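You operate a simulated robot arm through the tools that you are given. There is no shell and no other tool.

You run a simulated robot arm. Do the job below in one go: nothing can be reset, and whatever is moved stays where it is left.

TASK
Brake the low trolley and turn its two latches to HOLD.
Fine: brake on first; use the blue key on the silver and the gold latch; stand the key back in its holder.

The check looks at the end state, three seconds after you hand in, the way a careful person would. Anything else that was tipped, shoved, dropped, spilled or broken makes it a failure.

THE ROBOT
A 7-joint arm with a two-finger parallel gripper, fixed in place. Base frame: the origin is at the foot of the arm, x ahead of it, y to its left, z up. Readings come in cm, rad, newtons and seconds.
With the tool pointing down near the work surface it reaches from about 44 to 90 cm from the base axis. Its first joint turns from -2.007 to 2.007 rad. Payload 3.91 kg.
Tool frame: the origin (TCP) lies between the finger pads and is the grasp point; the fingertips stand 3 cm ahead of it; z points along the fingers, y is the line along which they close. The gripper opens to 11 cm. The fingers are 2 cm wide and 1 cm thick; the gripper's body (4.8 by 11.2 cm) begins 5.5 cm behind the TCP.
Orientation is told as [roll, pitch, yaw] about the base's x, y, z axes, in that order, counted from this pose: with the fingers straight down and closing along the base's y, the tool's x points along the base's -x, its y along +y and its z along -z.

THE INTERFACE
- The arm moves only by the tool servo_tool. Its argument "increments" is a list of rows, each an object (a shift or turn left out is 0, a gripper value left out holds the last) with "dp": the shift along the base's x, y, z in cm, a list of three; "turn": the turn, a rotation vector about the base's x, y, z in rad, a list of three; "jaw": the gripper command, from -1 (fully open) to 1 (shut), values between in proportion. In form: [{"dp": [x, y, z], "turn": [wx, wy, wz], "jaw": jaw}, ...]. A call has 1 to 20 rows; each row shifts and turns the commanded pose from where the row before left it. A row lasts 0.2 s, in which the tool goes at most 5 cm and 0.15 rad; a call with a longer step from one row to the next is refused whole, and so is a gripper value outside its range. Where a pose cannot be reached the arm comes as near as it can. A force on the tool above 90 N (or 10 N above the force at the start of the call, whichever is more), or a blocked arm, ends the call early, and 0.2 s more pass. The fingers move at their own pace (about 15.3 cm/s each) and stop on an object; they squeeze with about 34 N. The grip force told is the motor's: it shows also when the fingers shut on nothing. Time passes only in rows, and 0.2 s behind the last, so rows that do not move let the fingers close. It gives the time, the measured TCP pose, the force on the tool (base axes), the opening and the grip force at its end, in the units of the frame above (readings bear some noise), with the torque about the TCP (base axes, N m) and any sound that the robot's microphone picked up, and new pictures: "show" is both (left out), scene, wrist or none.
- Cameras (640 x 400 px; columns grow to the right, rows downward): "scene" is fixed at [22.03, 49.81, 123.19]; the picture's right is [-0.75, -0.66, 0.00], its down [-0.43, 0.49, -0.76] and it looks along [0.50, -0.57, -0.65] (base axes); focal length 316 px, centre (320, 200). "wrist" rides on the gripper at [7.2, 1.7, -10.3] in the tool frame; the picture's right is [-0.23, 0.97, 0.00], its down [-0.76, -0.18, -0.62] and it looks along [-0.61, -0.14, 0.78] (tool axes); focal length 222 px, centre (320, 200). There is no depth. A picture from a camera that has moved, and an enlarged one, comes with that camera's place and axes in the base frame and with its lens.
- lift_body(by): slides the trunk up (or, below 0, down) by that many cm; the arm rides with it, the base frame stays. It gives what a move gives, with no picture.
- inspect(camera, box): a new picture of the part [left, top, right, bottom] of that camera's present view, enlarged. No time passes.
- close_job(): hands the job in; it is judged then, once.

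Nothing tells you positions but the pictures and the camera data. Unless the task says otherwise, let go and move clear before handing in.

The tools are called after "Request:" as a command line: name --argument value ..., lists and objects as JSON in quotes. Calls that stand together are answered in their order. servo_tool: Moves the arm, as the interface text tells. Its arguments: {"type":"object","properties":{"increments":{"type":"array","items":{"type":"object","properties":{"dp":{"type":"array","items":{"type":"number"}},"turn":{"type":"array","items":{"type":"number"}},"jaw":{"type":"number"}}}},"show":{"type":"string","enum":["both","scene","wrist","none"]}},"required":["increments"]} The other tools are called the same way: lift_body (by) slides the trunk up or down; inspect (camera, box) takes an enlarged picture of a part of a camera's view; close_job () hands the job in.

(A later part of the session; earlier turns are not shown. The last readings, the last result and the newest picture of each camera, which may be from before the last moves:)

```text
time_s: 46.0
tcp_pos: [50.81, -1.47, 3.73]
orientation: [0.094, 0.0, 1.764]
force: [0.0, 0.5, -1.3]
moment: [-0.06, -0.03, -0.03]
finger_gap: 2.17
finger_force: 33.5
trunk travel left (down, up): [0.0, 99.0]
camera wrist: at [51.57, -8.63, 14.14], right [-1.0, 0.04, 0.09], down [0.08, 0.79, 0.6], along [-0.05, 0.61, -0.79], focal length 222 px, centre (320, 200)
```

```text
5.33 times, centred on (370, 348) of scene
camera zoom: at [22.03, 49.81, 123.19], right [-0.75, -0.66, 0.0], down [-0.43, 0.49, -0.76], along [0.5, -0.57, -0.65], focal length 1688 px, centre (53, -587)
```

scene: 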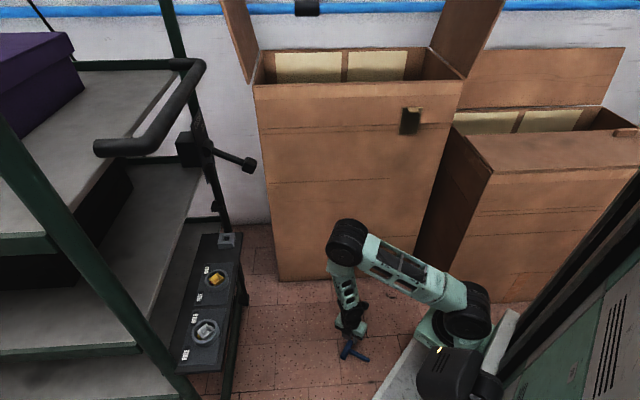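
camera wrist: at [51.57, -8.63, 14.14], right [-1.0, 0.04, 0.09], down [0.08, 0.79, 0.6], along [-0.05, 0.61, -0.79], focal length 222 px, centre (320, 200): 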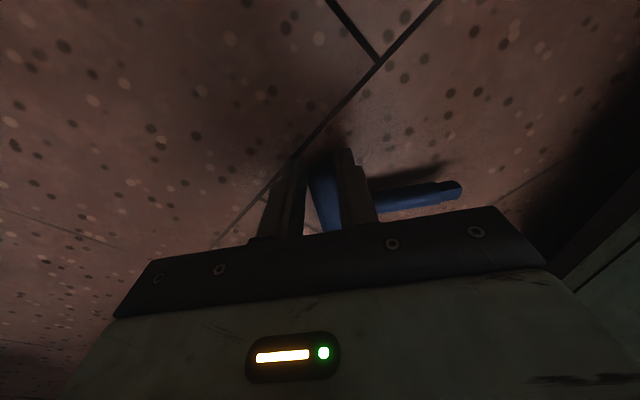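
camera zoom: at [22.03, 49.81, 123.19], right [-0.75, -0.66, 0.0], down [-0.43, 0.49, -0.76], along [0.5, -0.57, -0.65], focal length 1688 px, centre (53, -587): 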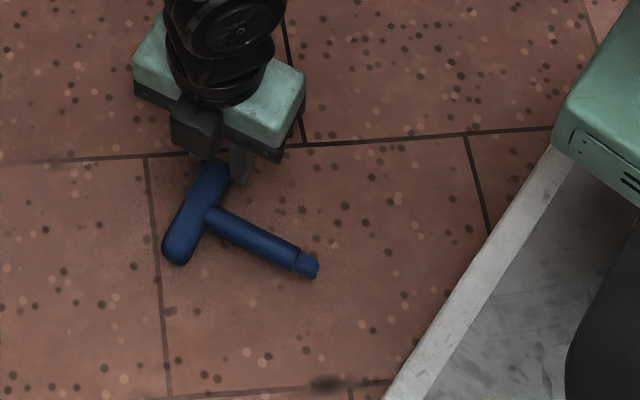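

The key is now at about radius 50. I'll release it there, straighten the tool, shift nearer the bar's middle and re-grip deeper.

Request:
servo_tool --increments '[{"dp": [0, 0, -0.25]}, {"jaw": 0.5}, {"jaw": 0.2}, {"dp": [0, 0, 1], "jaw": 0.1}, {"dp": [0, 0, 1.5], "jaw": 0.1}, {"dp": [0, 0, 2], "turn": [0.018, -0.093, 0]}, {"dp": [0, 0, 2]}, {}]' --show "both"

Request:
inspect --camera "wrist" --box '[220, 60, 500, 240]'

Request:
inspect --camera "scene" --box '[320, 310, 420, 385]'

```text
time_s: 47.8
tcp_pos: [50.77, -1.37, 10.14]
orientation: [-0.001, 0.0, 1.765]
force: [0.4, 0.5, -0.9]
moment: [0.01, 0.04, 0.0]
finger_gap: 4.94
finger_force: 0.1
trunk travel left (down, up): [0.0, 99.0]
camera wrist: at [50.57, -8.77, 20.4], right [-1.0, 0.04, 0.0], down [0.03, 0.78, 0.62], along [0.02, 0.62, -0.78], focal length 222 px, centre (320, 200)
```

scene: 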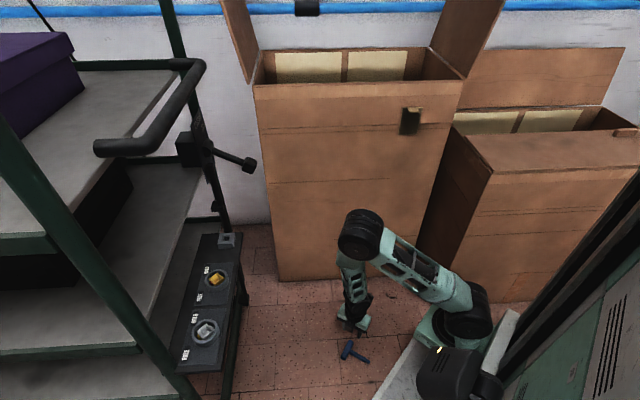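
wrist: 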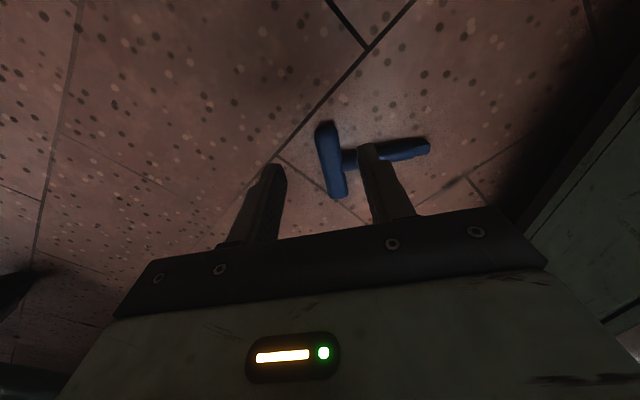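

```text
2.22 times, centred on (360, 150) of wrist
camera zoom: at [50.57, -8.77, 20.4], right [-1.0, 0.04, 0.0], down [0.03, 0.78, 0.62], along [0.02, 0.62, -0.78], focal length 494 px, centre (231, 311)
```

zoom: 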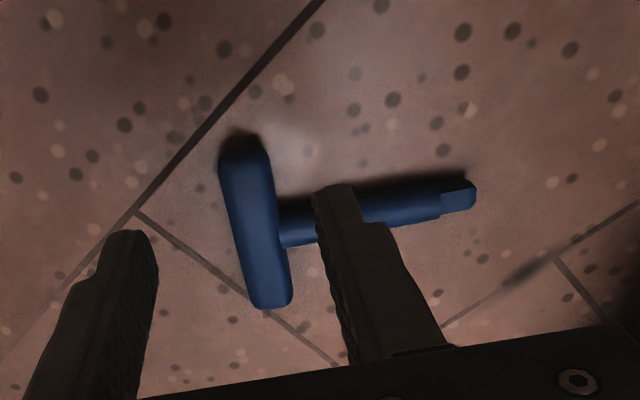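

```text
5.33 times, centred on (370, 348) of scene
camera zoom: at [22.03, 49.81, 123.19], right [-0.75, -0.66, 0.0], down [-0.43, 0.49, -0.76], along [0.5, -0.57, -0.65], focal length 1688 px, centre (53, -587)
```

zoom: 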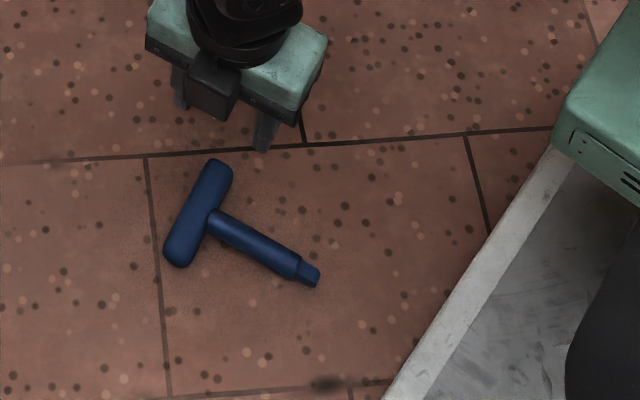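

The bar centre is now about (49.7, 2.25), at azimuth 98.7°. I align over the point 2.35 cm off centre and descend.

Request:
servo_tool --increments '[{"dp": [-0.71, 1.3, 0], "turn": [0, 0, -0.04]}, {"dp": [0, 0, -2.5]}, {"dp": [0, 0, -2.5]}, {"dp": [0, 0, -1.3]}, {}]' --show "both"

Request:
inspect --camera "wrist" --box '[220, 80, 500, 260]'

Request:
inspect --camera "scene" --box '[320, 310, 420, 385]'

```text
time_s: 49.0
tcp_pos: [50.01, -0.13, 3.68]
orientation: [-0.001, 0.0, 1.724]
force: [0.1, -0.8, 0.1]
moment: [-0.01, -0.01, -0.02]
finger_gap: 4.95
finger_force: 0.0
trunk travel left (down, up): [0.0, 99.0]
camera wrist: at [49.47, -7.48, 13.95], right [-1.0, 0.08, 0.0], down [0.06, 0.78, 0.62], along [0.05, 0.62, -0.78], focal length 222 px, centre (320, 200)
```

scene: 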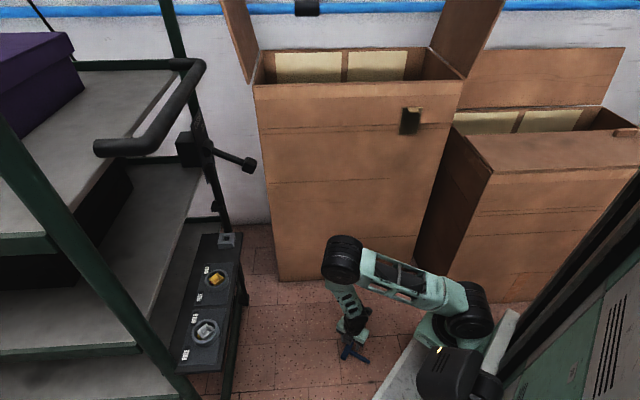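
wrist: 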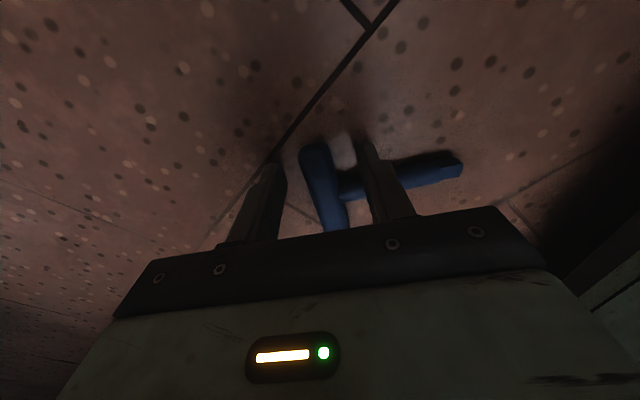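

```text
2.22 times, centred on (360, 170) of wrist
camera zoom: at [49.47, -7.48, 13.95], right [-1.0, 0.08, 0.0], down [0.06, 0.78, 0.62], along [0.05, 0.62, -0.78], focal length 494 px, centre (231, 267)
```

zoom: 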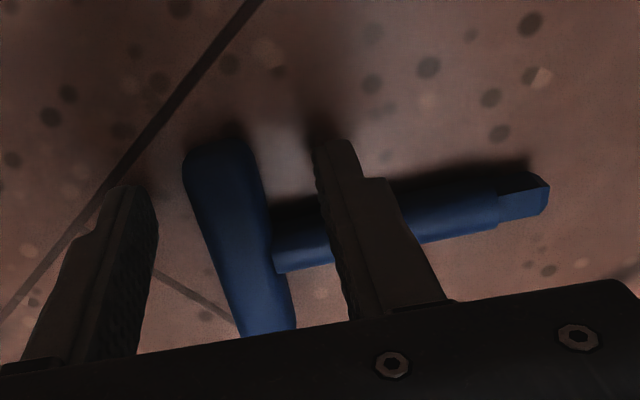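

```text
5.33 times, centred on (370, 348) of scene
camera zoom: at [22.03, 49.81, 123.19], right [-0.75, -0.66, 0.0], down [-0.43, 0.49, -0.76], along [0.5, -0.57, -0.65], focal length 1688 px, centre (53, -587)
```

zoom: 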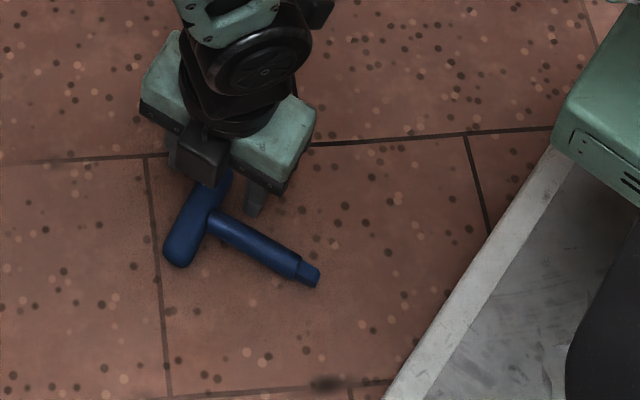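

The bar is between the fingers and clear of the shaft. I lower the last half centimetre and close.

Request:
servo_tool --increments '[{"dp": [0, 0, -0.3]}, {"dp": [0, 0, -0.3]}, {}]' --show "none"

Request:
servo_tool --increments '[{"jaw": 0.3}, {"jaw": 0.45}, {"jaw": 0.6}, {"jaw": 1}, {"jaw": 1}]' --show "both"

Request:
inspect --camera "wrist" --box '[220, 80, 500, 260]'

Request:
inspect --camera "scene" --box '[320, 310, 420, 385]'

```text
time_s: 49.8
tcp_pos: [50.01, -0.23, 3.17]
orientation: [-0.003, 0.0, 1.724]
force: [0.4, 0.5, 0.2]
moment: [-0.01, -0.02, -0.01]
finger_gap: 4.94
finger_force: 0.0
trunk travel left (down, up): [0.0, 99.0]
```

```text
time_s: 51.0
tcp_pos: [50.08, -0.24, 3.17]
orientation: [-0.001, 0.0, 1.724]
force: [0.3, -0.5, -0.4]
moment: [0.03, -0.03, 0.02]
finger_gap: 2.15
finger_force: 33.9
trunk travel left (down, up): [0.0, 99.0]
camera wrist: at [49.5, -7.54, 13.45], right [-1.0, 0.08, 0.0], down [0.06, 0.78, 0.62], along [0.05, 0.62, -0.78], focal length 222 px, centre (320, 200)
```

scene: 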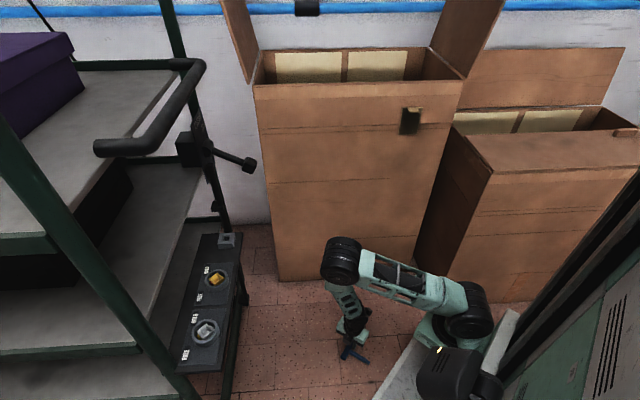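
wrist: 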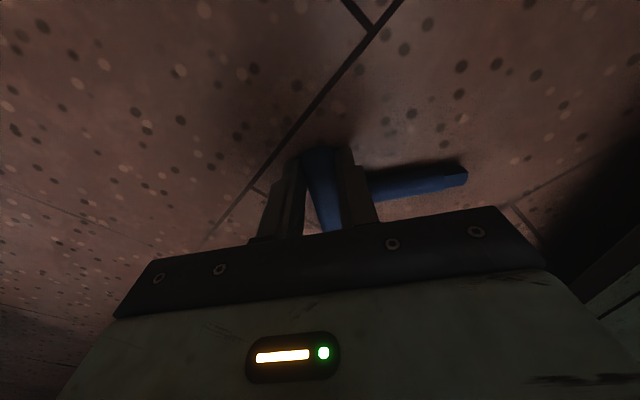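

```text
2.22 times, centred on (360, 170) of wrist
camera zoom: at [49.5, -7.54, 13.45], right [-1.0, 0.08, 0.0], down [0.06, 0.78, 0.62], along [0.05, 0.62, -0.78], focal length 494 px, centre (231, 267)
```

zoom: 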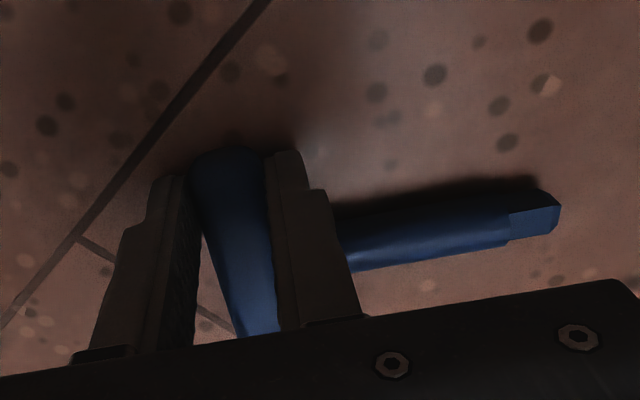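

```text
5.33 times, centred on (370, 348) of scene
camera zoom: at [22.03, 49.81, 123.19], right [-0.75, -0.66, 0.0], down [-0.43, 0.49, -0.76], along [0.5, -0.57, -0.65], focal length 1688 px, centre (53, -587)
```

zoom: 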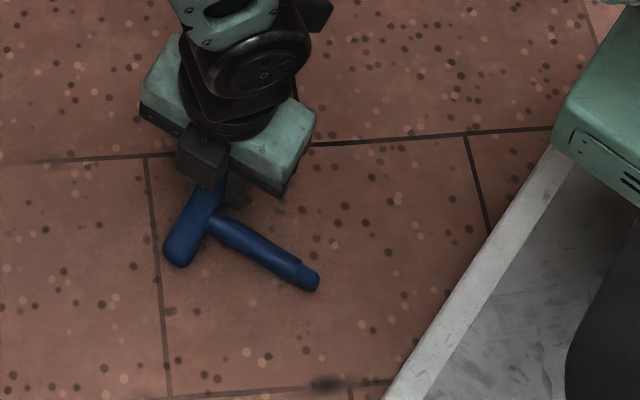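

The grip is good (gap 2.15). I lift slowly and check that the key stays held.

Request:
servo_tool --increments '[{"dp": [0, 0, 0.4]}, {"dp": [0, 0, 0.8]}, {"dp": [0, 0, 1.2]}, {"dp": [0, 0, 1.6]}, {"dp": [0, 0, 2]}, {"dp": [0.5, 0, 2]}, {"dp": [0.5, 0, 2]}, {"dp": [0.5, 0, 2]}, {}]' --show "both"

Request:
inspect --camera "wrist" --box '[220, 80, 500, 260]'

Request:
inspect --camera "scene" --box '[310, 280, 420, 370]'

```text
time_s: 53.0
tcp_pos: [51.73, -0.16, 15.21]
orientation: [0.0, -0.001, 1.724]
force: [-0.5, -0.4, -1.6]
moment: [-0.04, -0.05, -0.02]
finger_gap: 2.16
finger_force: 33.8
trunk travel left (down, up): [0.0, 99.0]
camera wrist: at [51.06, -7.56, 25.44], right [-1.0, 0.08, 0.0], down [0.06, 0.78, 0.62], along [0.05, 0.62, -0.78], focal length 222 px, centre (320, 200)
```

scene: 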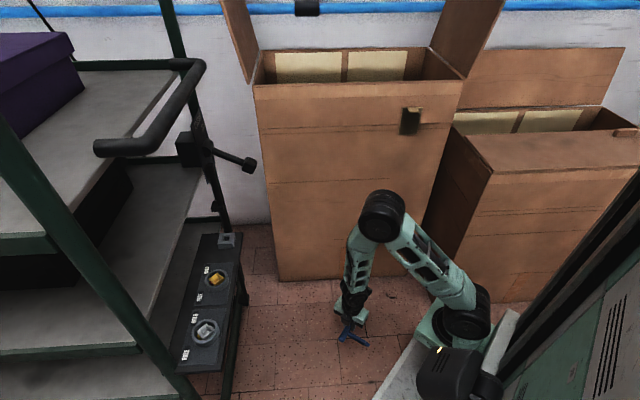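
wrist: 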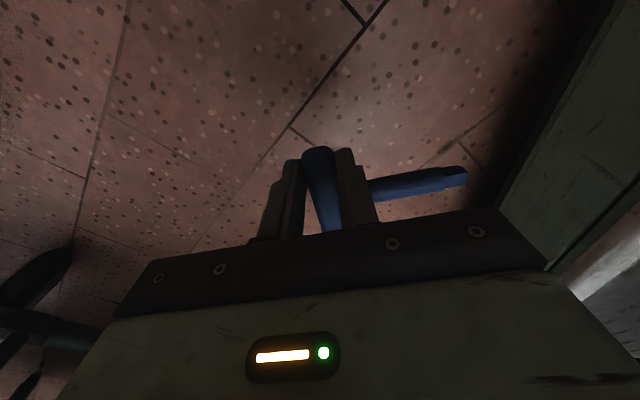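

```text
2.22 times, centred on (360, 170) of wrist
camera zoom: at [51.06, -7.56, 25.44], right [-1.0, 0.08, 0.0], down [0.06, 0.78, 0.62], along [0.05, 0.62, -0.78], focal length 494 px, centre (231, 267)
```

zoom: 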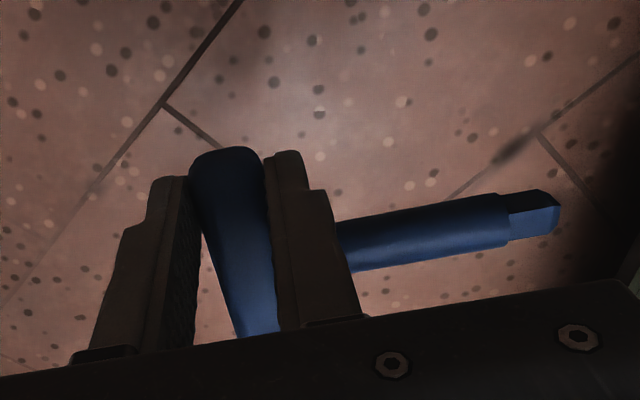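

```text
4.44 times, centred on (365, 325) of scene
camera zoom: at [22.03, 49.81, 123.19], right [-0.75, -0.66, 0.0], down [-0.43, 0.49, -0.76], along [0.5, -0.57, -0.65], focal length 1407 px, centre (120, -356)
```

zoom: 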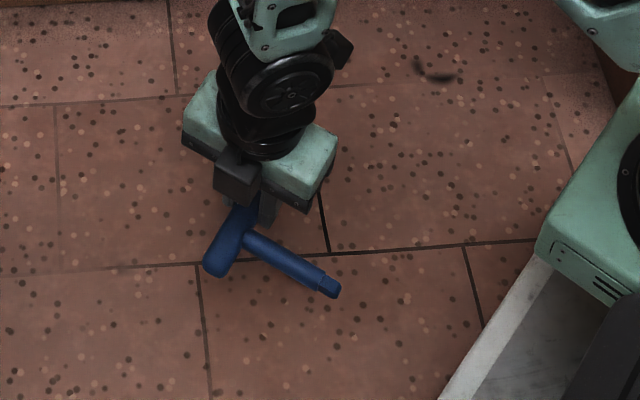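

The key is held firmly and hasn't moved in the grip. I raise the trunk, then pitch the hand to horizontal so the key's shaft points straight down, with the lower finger supporting the bar.

Request:
lift_body --by 35

Request:
servo_tool --increments '[{"dp": [1.2, 0.2, 0.5]}, {"dp": [1.2, 0.2, 0.5], "turn": [0.008, -0.05, 0]}, {"dp": [1.2, 0.2, 0.5], "turn": [0.015, -0.098, 0]}, {"dp": [1.2, 0.2, 0.5], "turn": [0.015, -0.098, 0]}, {"dp": [1.2, 0.2, 0.5], "turn": [0.015, -0.098, 0]}, {"dp": [1.2, 0.2, 0.5], "turn": [0.015, -0.098, 0]}, {"dp": [1.2, 0.2, 0.5], "turn": [0.015, -0.098, 0]}, {"dp": [1.2, 0.2, 0.5], "turn": [0.015, -0.098, 0]}, {"dp": [1.0, 0.2, 0.5], "turn": [0.015, -0.098, 0]}, {}]' --show "both"

```text
time_s: 56.4
tcp_pos: [51.72, -0.21, 50.1]
orientation: [-0.002, -0.001, 1.724]
force: [-0.5, 1.0, -1.6]
moment: [-0.04, -0.03, 0.05]
finger_gap: 2.14
finger_force: 34.5
trunk travel left (down, up): [-35.0, 64.0]
```

```text
time_s: 58.6
tcp_pos: [62.15, 1.61, 54.61]
orientation: [-0.745, 0.003, 1.725]
force: [0.2, 0.2, -2.1]
moment: [-0.06, 0.04, 0.0]
finger_gap: 2.13
finger_force: 34.1
trunk travel left (down, up): [-35.0, 64.0]
camera wrist: at [55.18, -6.75, 61.01], right [-0.74, 0.11, -0.66], down [-0.41, 0.71, 0.58], along [0.53, 0.7, -0.48], focal length 222 px, centre (320, 200)
```

scene: 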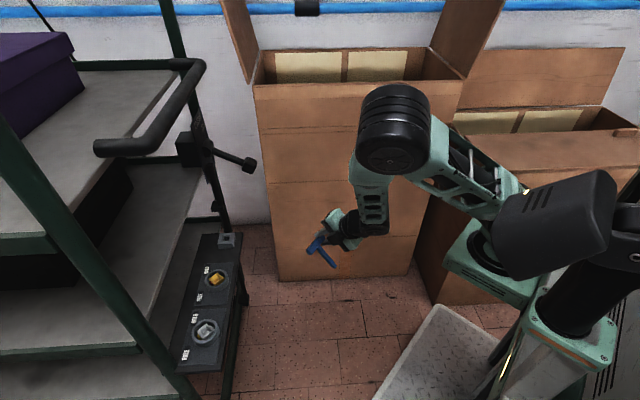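
wrist: 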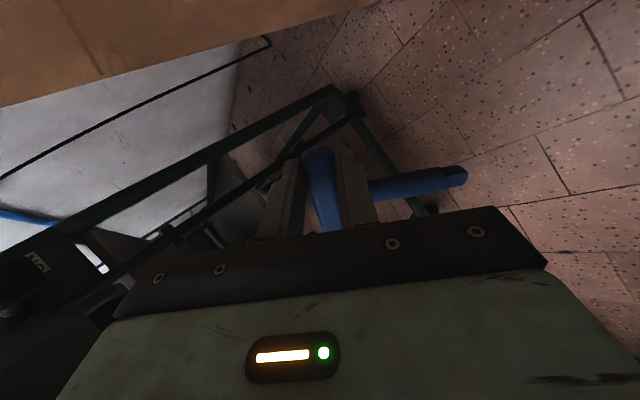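

Holding well at 43° of pitch. I continue pitching to horizontal.

Request:
servo_tool --increments '[{"dp": [0.8, 0.1, 0.8], "turn": [0.015, -0.098, 0]}, {"dp": [0.8, 0.1, 0.8], "turn": [0.015, -0.098, 0]}, {"dp": [0.8, 0.1, 0.8], "turn": [0.015, -0.098, 0]}, {"dp": [0.8, 0.1, 0.8], "turn": [0.015, -0.098, 0]}, {"dp": [0.8, 0.1, 0.8], "turn": [0.015, -0.098, 0]}, {"dp": [0.8, 0.1, 0.8], "turn": [0.015, -0.098, 0]}, {"dp": [0.8, 0.1, 0.8], "turn": [0.015, -0.098, 0]}, {"dp": [0.8, 0.1, 0.8], "turn": [0.015, -0.098, 0]}, {"turn": [0.007, -0.04, 0]}, {}]' --show "both"

```text
time_s: 60.8
tcp_pos: [68.75, 2.46, 61.05]
orientation: [-1.577, -0.002, 1.723]
force: [0.0, -0.1, -1.9]
moment: [-0.04, 0.05, -0.02]
finger_gap: 2.15
finger_force: 34.4
trunk travel left (down, up): [-35.0, 64.0]
camera wrist: at [59.56, -6.26, 59.22], right [-0.03, 0.23, -0.97], down [-0.73, 0.66, 0.17], along [0.68, 0.72, 0.15], focal length 222 px, centre (320, 200)
```

scene: 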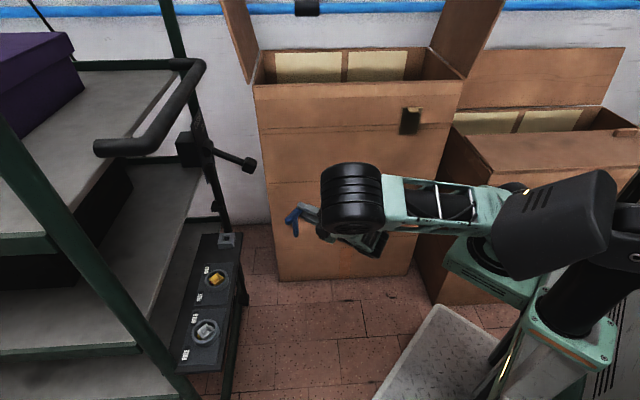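
wrist: 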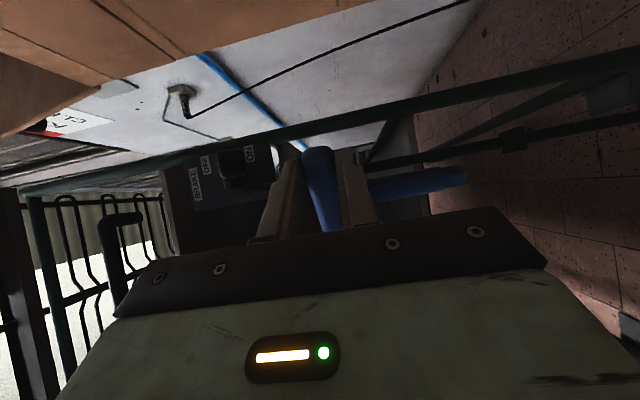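

The hand is horizontal and the key hangs shaft-down. I'll check the key's attitude closely in both views.

Request:
inspect --camera "scene" --box '[270, 190, 340, 250]'

Request:
inspect --camera "wrist" --box '[250, 120, 480, 260]'

```text
6.67 times, centred on (305, 220) of scene
camera zoom: at [22.03, 49.81, 123.19], right [-0.75, -0.66, 0.0], down [-0.43, 0.49, -0.76], along [0.5, -0.57, -0.65], focal length 2110 px, centre (420, 67)
```

zoom: 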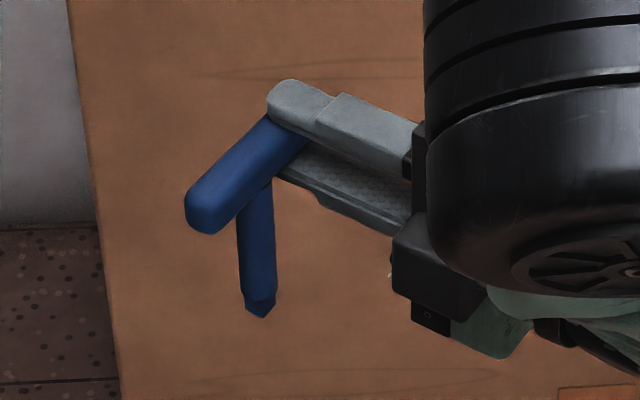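

```text
2.78 times, centred on (365, 190) of wrist
camera zoom: at [59.56, -6.26, 59.22], right [-0.03, 0.23, -0.97], down [-0.73, 0.66, 0.17], along [0.68, 0.72, 0.15], focal length 618 px, centre (195, 228)
```

zoom: 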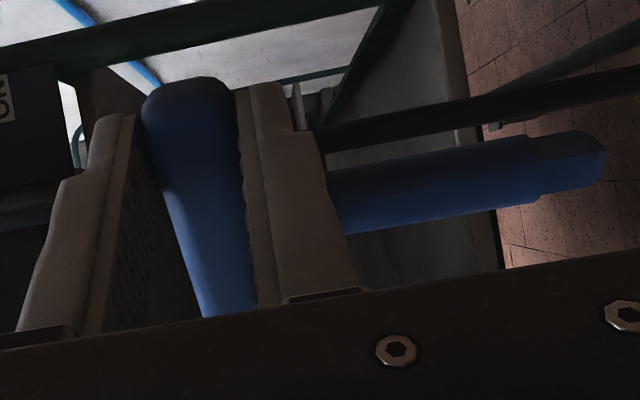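

The key hangs vertically, with its axis about 2.2 cm ahead of and 2.6 cm left of the TCP and its tip about 9 cm below. I raise the trunk and swing towards the panel gently, well clear of the brake knob.

Request:
lift_body --by 17

Request:
servo_tool --increments '[{"dp": [-0.3, 1.5, 0], "turn": [0, 0, 0.06]}, {"dp": [0, 1.6, 0], "turn": [0, 0, 0.08]}, {"dp": [0, 1.6, 0], "turn": [0, 0, 0.08]}, {"dp": [0, 1.6, 0], "turn": [0, 0, 0.08]}, {"dp": [0, 1.6, 0], "turn": [0, 0, 0.08]}, {"dp": [0, 1.6, 0], "turn": [0, 0, 0.08]}, {"dp": [0, 1.6, 0], "turn": [0, 0, 0.08]}, {"dp": [0, 1.6, 0], "turn": [0, 0, 0.08]}, {"dp": [0, 1, 0], "turn": [0, 0, 0.01]}, {}]' --show "both"

```text
time_s: 62.7
tcp_pos: [68.65, 2.37, 78.03]
orientation: [-1.579, 0.002, 1.722]
force: [0.2, 0.3, -1.7]
moment: [-0.06, -0.01, 0.0]
finger_gap: 2.15
finger_force: 34.0
trunk travel left (down, up): [-52.0, 47.0]
```

```text
time_s: 64.9
tcp_pos: [68.31, 16.0, 78.15]
orientation: [-1.578, 0.0, 2.353]
force: [-0.2, 0.4, -1.6]
moment: [-0.04, 0.01, 0.02]
finger_gap: 2.13
finger_force: 34.3
trunk travel left (down, up): [-52.0, 47.0]
camera wrist: at [66.15, 3.68, 76.25], right [-0.15, 0.17, -0.97], down [-0.98, 0.1, 0.17], along [0.13, 0.98, 0.15], focal length 222 px, centre (320, 200)
```

scene: 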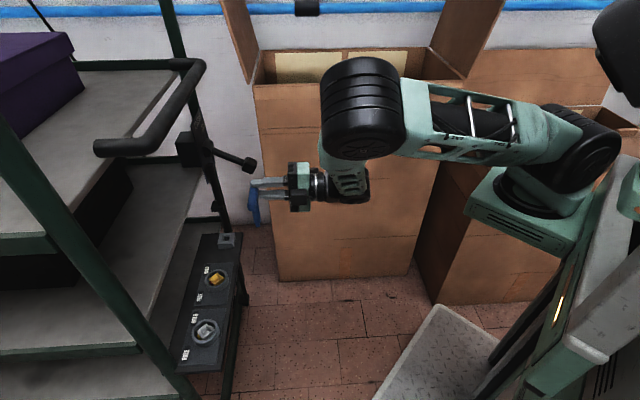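
wrist: 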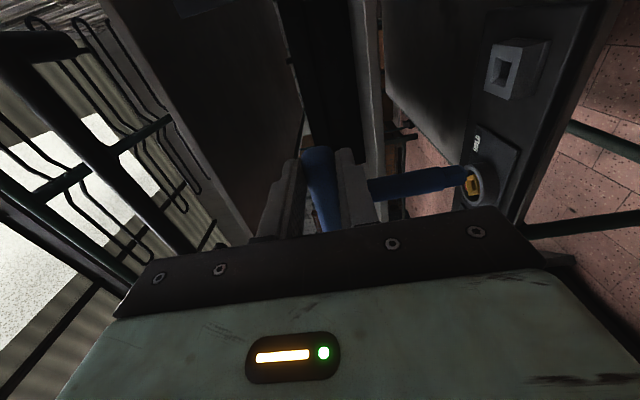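

The key is upright beside the panel. I'll go straight to the gold latch, turning the hand to point along +y and bringing the key tip above the gold socket at a safe height.

Request:
servo_tool --increments '[{"dp": [0.25, 1.2, 0], "turn": [0, 0, 0.07]}, {"dp": [0.25, 1.2, 0], "turn": [0, 0, 0.08]}, {"dp": [0.25, 1.2, 0], "turn": [0, 0, 0.08]}, {"dp": [0.25, 1.2, 0], "turn": [0, 0, 0.08]}, {"dp": [0.25, 1.2, 0], "turn": [0, 0, 0.08]}, {"dp": [0.25, 1.2, 0], "turn": [0, 0, 0.08]}, {"dp": [0.25, 1.2, 0], "turn": [0, 0, 0.08]}, {"dp": [0.25, 1.2, 0], "turn": [0, 0, 0.08]}, {"dp": [0.25, 1.2, 0], "turn": [0, 0, 0.08]}, {"dp": [0.25, 1.2, 0], "turn": [0, 0, 0.08]}, {}]' --show "both"

```text
time_s: 67.3
tcp_pos: [70.84, 28.15, 78.07]
orientation: [-1.578, -0.001, -3.14]
force: [-0.1, -0.8, -1.4]
moment: [-0.05, -0.03, 0.01]
finger_gap: 2.15
finger_force: 34.0
trunk travel left (down, up): [-52.0, 47.0]
camera wrist: at [78.12, 17.93, 76.19], right [-0.23, 0.01, -0.97], down [-0.76, -0.63, 0.17], along [-0.61, 0.78, 0.15], focal length 222 px, centre (320, 200)
```

scene: 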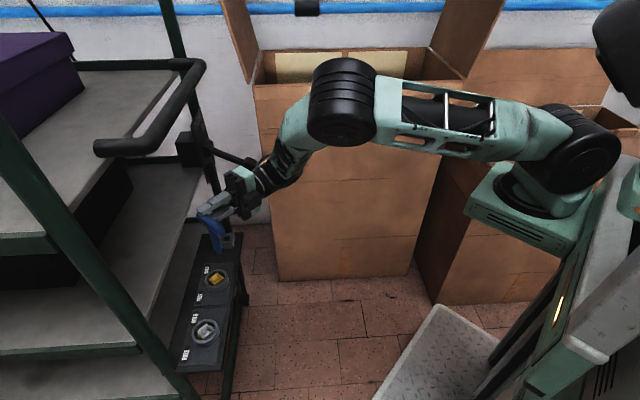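
wrist: 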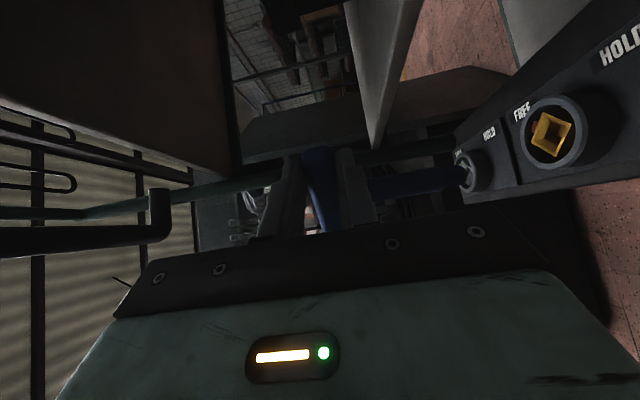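

The pose is reached and the key is still firmly held. I'll measure tip against socket in both views.

Request:
inspect --camera "scene" --box '[180, 200, 260, 300]'

Request:
inspect --camera "wrist" --box '[360, 60, 640, 240]'

```text
4.00 times, centred on (220, 250) of scene
camera zoom: at [22.03, 49.81, 123.19], right [-0.75, -0.66, 0.0], down [-0.43, 0.49, -0.76], along [0.5, -0.57, -0.65], focal length 1266 px, centre (720, 0)
```

zoom: 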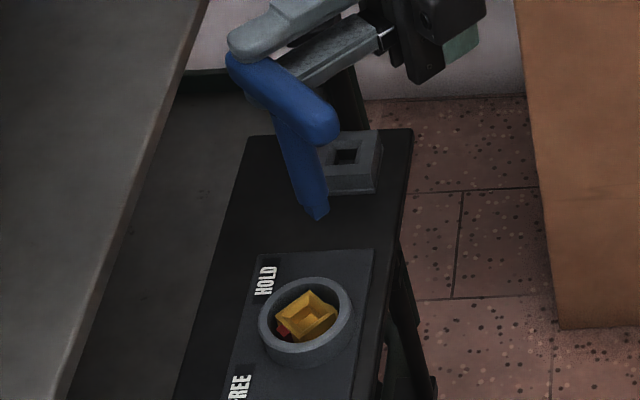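

```text
2.22 times, centred on (500, 150) of wrist
camera zoom: at [78.12, 17.93, 76.19], right [-0.23, 0.01, -0.97], down [-0.76, -0.63, 0.17], along [-0.61, 0.78, 0.15], focal length 494 px, centre (-80, 311)
```

zoom: 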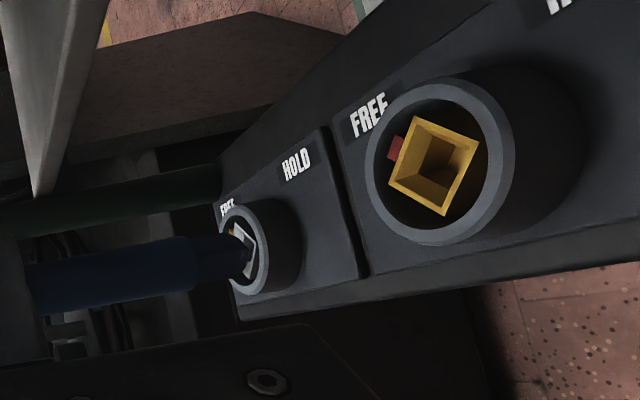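

The tip is at about (67.9, 30.7, 68.9) and the gold socket centre at (68.4, 32.95, 62.2). I shift over it and come down to just above the ring.

Request:
servo_tool --increments '[{"dp": [0.25, 1.1, 0]}, {"dp": [0.25, 1.1, 0]}, {"dp": [0, 0, -1.2]}, {"dp": [0, 0, -1.2]}, {"dp": [0, 0, -1.2]}, {"dp": [0, 0, -0.9]}, {}]' --show "both"

Request:
inspect --camera "scene" --box '[190, 230, 250, 290]'

Request:
inspect --camera "wrist" --box '[360, 80, 560, 240]'

```text
time_s: 68.9
tcp_pos: [71.3, 30.24, 73.53]
orientation: [-1.577, -0.001, -3.143]
force: [0.1, 0.3, -1.8]
moment: [-0.06, -0.06, 0.01]
finger_gap: 2.13
finger_force: 34.0
trunk travel left (down, up): [-52.0, 47.0]
camera wrist: at [78.63, 19.98, 71.79], right [-0.23, 0.01, -0.97], down [-0.76, -0.62, 0.17], along [-0.61, 0.78, 0.15], focal length 222 px, centre (320, 200)
```

scene: 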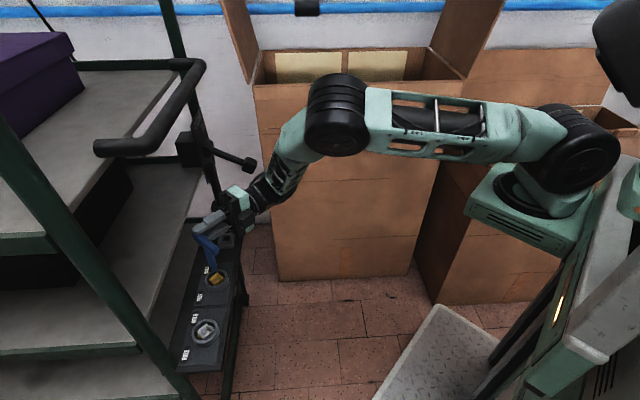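
wrist: 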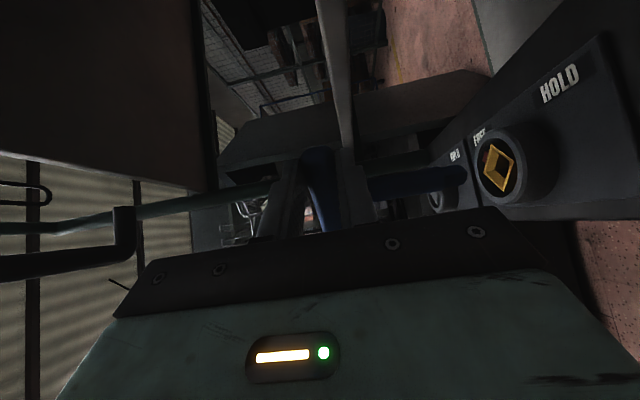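

```text
6.67 times, centred on (220, 260) of scene
camera zoom: at [22.03, 49.81, 123.19], right [-0.75, -0.66, 0.0], down [-0.43, 0.49, -0.76], along [0.5, -0.57, -0.65], focal length 2110 px, centre (987, -200)
```

zoom: 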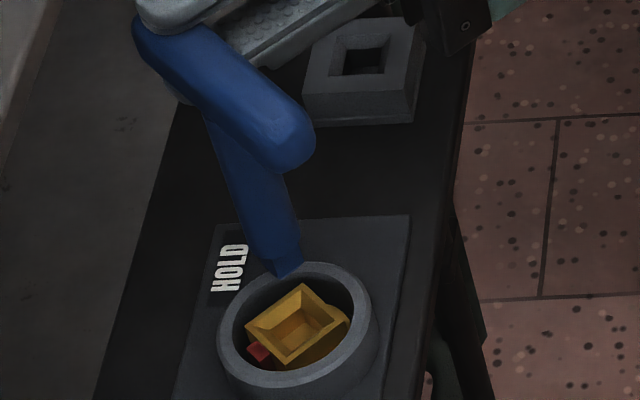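

```text
2.50 times, centred on (460, 160) of wrist
camera zoom: at [78.63, 19.98, 71.79], right [-0.23, 0.01, -0.97], down [-0.76, -0.62, 0.17], along [-0.61, 0.78, 0.15], focal length 555 px, centre (-30, 300)
```

zoom: 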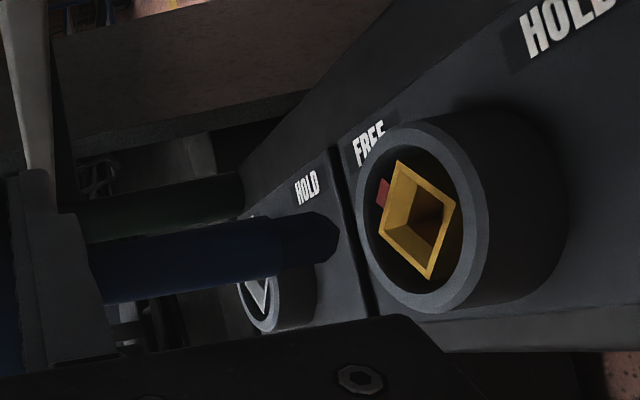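

The tip is now at (68.8, 32.5, 64.5) and the socket top at (68.6, 32.86, 62.15). I correct by (-0.17, +0.36) and lower into the funnel, watching the force.

Request:
servo_tool --increments '[{"dp": [-0.17, 0.36, 0]}, {"dp": [0, 0, -0.6]}, {"dp": [0, 0, -0.6]}, {"dp": [0, 0, -0.6]}, {"dp": [0, 0, -0.4]}, {}]' --show "both"

Request:
inspect --camera "scene" --box '[190, 230, 250, 290]'

Request:
inspect --camera "wrist" --box '[360, 80, 560, 240]'

```text
time_s: 70.3
tcp_pos: [71.32, 30.56, 71.38]
orientation: [-1.577, 0.001, -3.142]
force: [-1.1, 0.2, -2.2]
moment: [-0.04, -0.03, 0.0]
finger_gap: 2.15
finger_force: 34.0
trunk travel left (down, up): [-52.0, 47.0]
camera wrist: at [78.48, 20.36, 69.53], right [-0.23, 0.01, -0.97], down [-0.76, -0.62, 0.17], along [-0.61, 0.78, 0.15], focal length 222 px, centre (320, 200)
```

scene: 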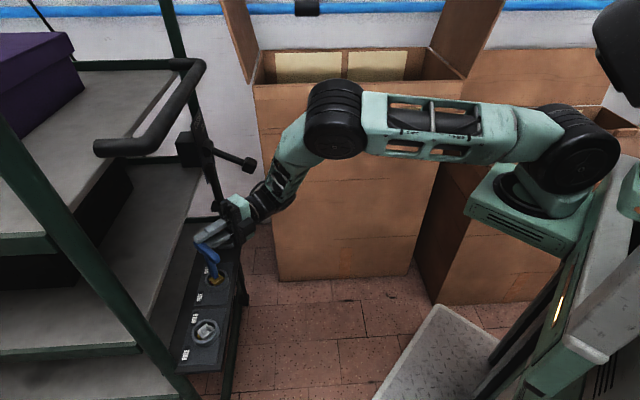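
wrist: 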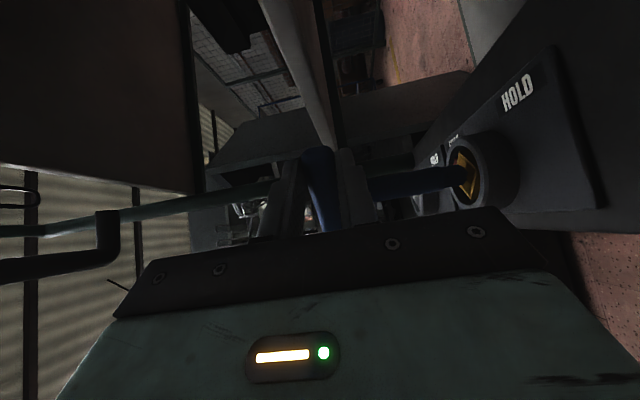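

```text
6.67 times, centred on (220, 260) of scene
camera zoom: at [22.03, 49.81, 123.19], right [-0.75, -0.66, 0.0], down [-0.43, 0.49, -0.76], along [0.5, -0.57, -0.65], focal length 2110 px, centre (987, -200)
```

zoom: 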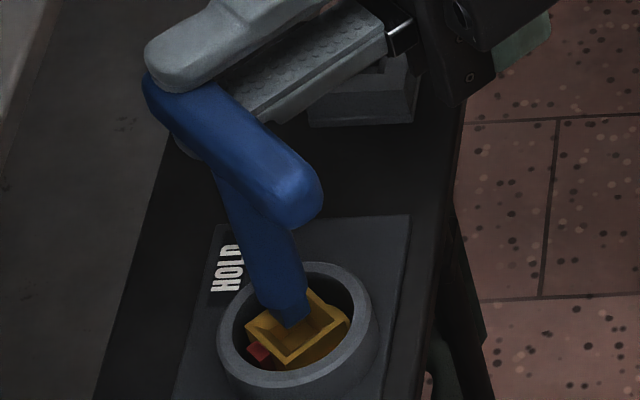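

```text
2.50 times, centred on (460, 160) of wrist
camera zoom: at [78.48, 20.36, 69.53], right [-0.23, 0.01, -0.97], down [-0.76, -0.62, 0.17], along [-0.61, 0.78, 0.15], focal length 555 px, centre (-30, 300)
```

zoom: 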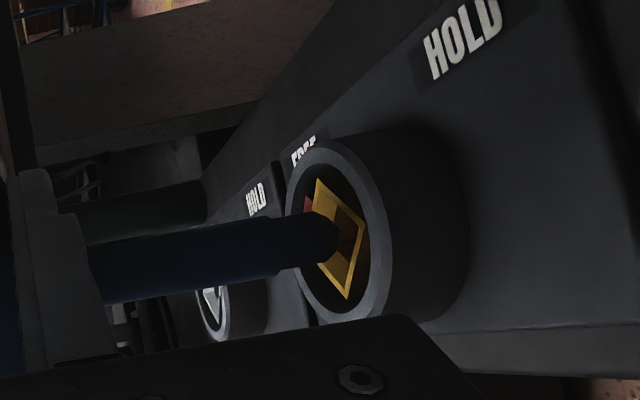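

The tip is centred in the funnel. I continue down to seat it.

Request:
servo_tool --increments '[{"dp": [0, 0, -0.4]}, {"dp": [0, 0, -0.4]}, {"dp": [0, 0, -0.3]}, {}]' --show "none"

Request:
inspect --camera "scene" --box '[190, 230, 250, 290]'

```text
time_s: 71.3
tcp_pos: [71.13, 30.58, 70.3]
orientation: [-1.578, 0.001, -3.141]
force: [0.8, 0.7, -0.9]
moment: [-0.02, -0.03, -0.01]
finger_gap: 2.12
finger_force: 33.7
trunk travel left (down, up): [-52.0, 47.0]
```

```text
6.67 times, centred on (220, 260) of scene
camera zoom: at [22.03, 49.81, 123.19], right [-0.75, -0.66, 0.0], down [-0.43, 0.49, -0.76], along [0.5, -0.57, -0.65], focal length 2110 px, centre (987, -200)
```

zoom: 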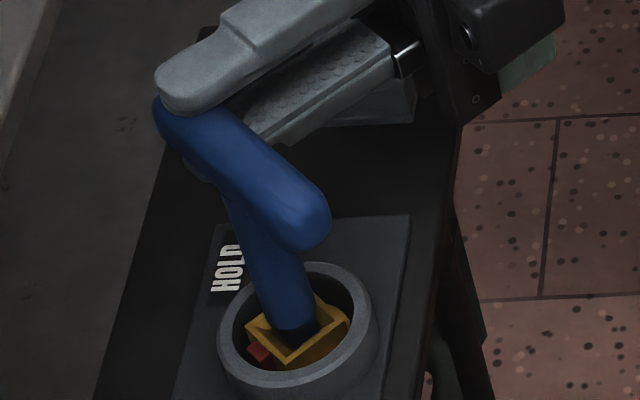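

The tip has entered the square. I keep lowering in small steps until it bottoms.

Request:
servo_tool --increments '[{"dp": [0, 0, -0.25]}, {"dp": [0, 0, -0.25]}, {}]' --show "none"

Request:
inspect --camera "scene" --box '[190, 230, 250, 290]'

Request:
inspect --camera "wrist" --box '[360, 80, 560, 240]'

```text
time_s: 72.1
tcp_pos: [71.23, 30.68, 70.17]
orientation: [-1.583, 0.004, 3.14]
force: [1.9, -2.8, 18.0]
moment: [0.22, 0.23, 0.01]
finger_gap: 2.14
finger_force: 34.2
trunk travel left (down, up): [-52.0, 47.0]
```

```text
6.67 times, centred on (220, 260) of scene
camera zoom: at [22.03, 49.81, 123.19], right [-0.75, -0.66, 0.0], down [-0.43, 0.49, -0.76], along [0.5, -0.57, -0.65], focal length 2110 px, centre (987, -200)
```

zoom: 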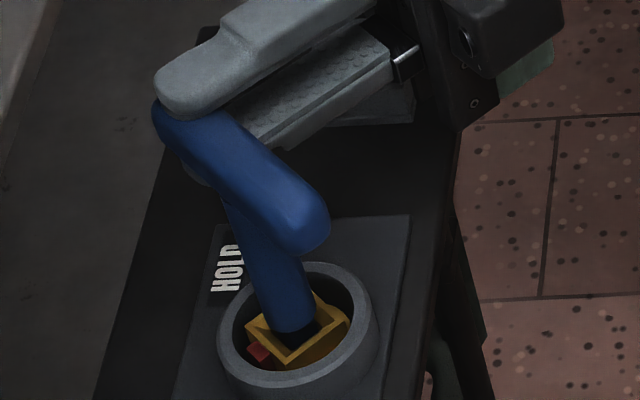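

```text
2.50 times, centred on (460, 160) of wrist
camera zoom: at [78.48, 20.41, 68.21], right [-0.22, 0.01, -0.97], down [-0.76, -0.62, 0.17], along [-0.61, 0.78, 0.15], focal length 555 px, centre (-30, 300)
```

zoom: 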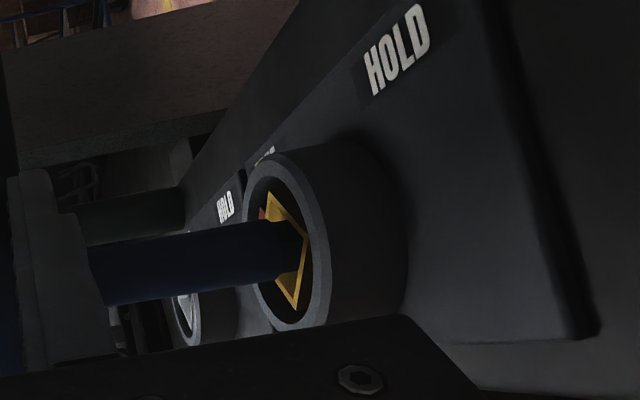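

It meets 18 N of resistance about 1 cm into the socket. The socket looks about 2° clockwise of the key, so I turn the key slightly about its own axis to see whether it drops in further.

Request:
servo_tool --increments '[{"dp": [-0.08, -0.09, 0], "turn": [0, 0, -0.035]}, {}]' --show "none"

Request:
inspect --camera "scene" --box '[200, 250, 240, 290]'

```text
time_s: 72.7
tcp_pos: [71.26, 30.54, 70.03]
orientation: [-1.583, 0.003, 3.106]
force: [4.8, -2.1, 25.3]
moment: [0.42, 0.14, -0.07]
finger_gap: 2.13
finger_force: 33.8
trunk travel left (down, up): [-52.0, 47.0]
```

```text
10.00 times, centred on (220, 270) of scene
camera zoom: at [22.03, 49.81, 123.19], right [-0.75, -0.66, 0.0], down [-0.43, 0.49, -0.76], along [0.5, -0.57, -0.65], focal length 3165 px, centre (1320, -500)
```

zoom: 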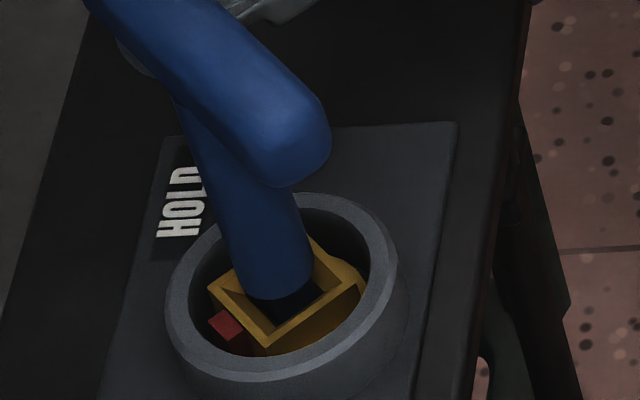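

It appears seated, with the round shoulder down at the socket. I ease the down-force and turn the key clockwise about its own axis by 10° first, watching whether the latch follows.

Request:
servo_tool --increments '[{"dp": [0, 0, 0.1]}, {"dp": [-0.107, -0.104, 0], "turn": [0, 0, -0.0436]}, {"dp": [-0.107, -0.103, 0], "turn": [0, 0, -0.0437]}, {"dp": [-0.115, -0.093, 0], "turn": [0, 0, -0.0436]}, {"dp": [-0.116, -0.093, 0], "turn": [0, 0, -0.0437]}, {}]' --show "both"

Request:
inspect --camera "scene" --box '[200, 250, 240, 290]'

```text
time_s: 74.1
tcp_pos: [70.56, 30.18, 70.04]
orientation: [-1.585, 0.001, 2.932]
force: [6.8, -5.0, 31.8]
moment: [0.47, 0.07, -0.1]
finger_gap: 2.17
finger_force: 33.7
trunk travel left (down, up): [-52.0, 47.0]
camera wrist: at [75.58, 18.64, 68.17], right [-0.22, 0.06, -0.97], down [-0.88, -0.45, 0.17], along [-0.43, 0.89, 0.15], focal length 222 px, centre (320, 200)
```

scene: 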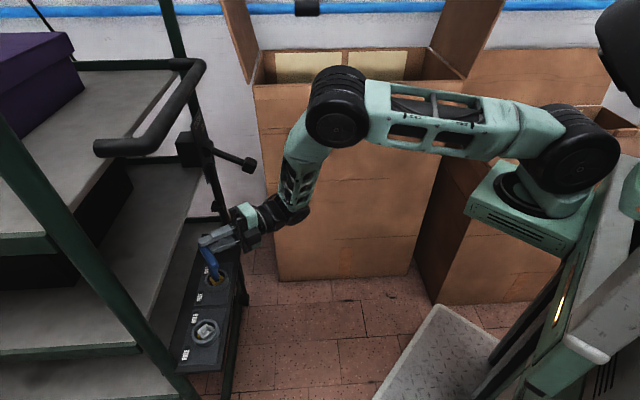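
wrist: 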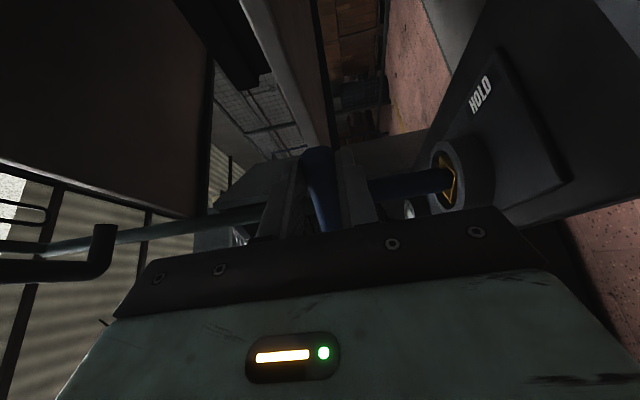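

```text
10.00 times, centred on (220, 270) of scene
camera zoom: at [22.03, 49.81, 123.19], right [-0.75, -0.66, 0.0], down [-0.43, 0.49, -0.76], along [0.5, -0.57, -0.65], focal length 3165 px, centre (1320, -500)
```

zoom: 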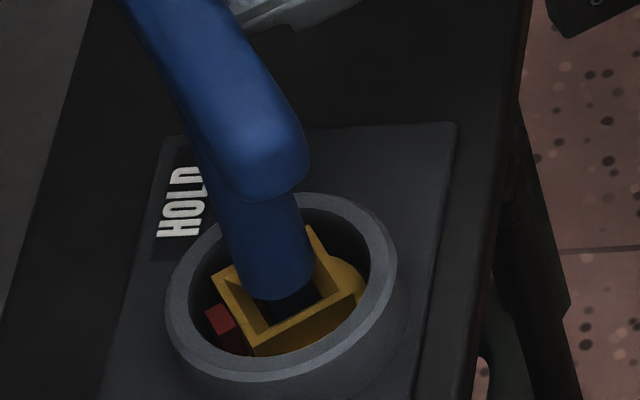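

The gold latch follows the key: its marker and square both rotated. The upward force is high, so I relieve it a little and continue the turn.

Request:
servo_tool --increments '[{"dp": [0, 0, 0.2]}, {"dp": [-0.124, -0.084, 0], "turn": [0, 0, -0.0436]}, {"dp": [-0.123, -0.083, 0], "turn": [0, 0, -0.0437]}, {"dp": [-0.13, -0.072, 0], "turn": [0, 0, -0.0436]}, {"dp": [-0.13, -0.071, 0], "turn": [0, 0, -0.0437]}, {"dp": [-0.136, -0.061, 0], "turn": [0, 0, -0.0436]}, {"dp": [-0.135, -0.06, 0], "turn": [0, 0, -0.0437]}, {}]' --show "none"

Request:
inspect --camera "scene" --box '[200, 250, 240, 290]'

```text
time_s: 75.9
tcp_pos: [69.83, 29.74, 70.08]
orientation: [-1.58, -0.001, 2.671]
force: [0.7, -4.3, 19.7]
moment: [0.37, 0.19, 0.03]
finger_gap: 2.15
finger_force: 34.6
trunk travel left (down, up): [-52.0, 47.0]
```

```text
10.00 times, centred on (220, 270) of scene
camera zoom: at [22.03, 49.81, 123.19], right [-0.75, -0.66, 0.0], down [-0.43, 0.49, -0.76], along [0.5, -0.57, -0.65], focal length 3165 px, centre (1320, -500)
```

zoom: 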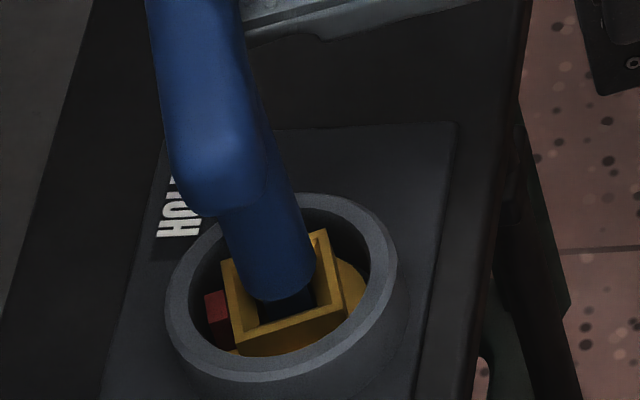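

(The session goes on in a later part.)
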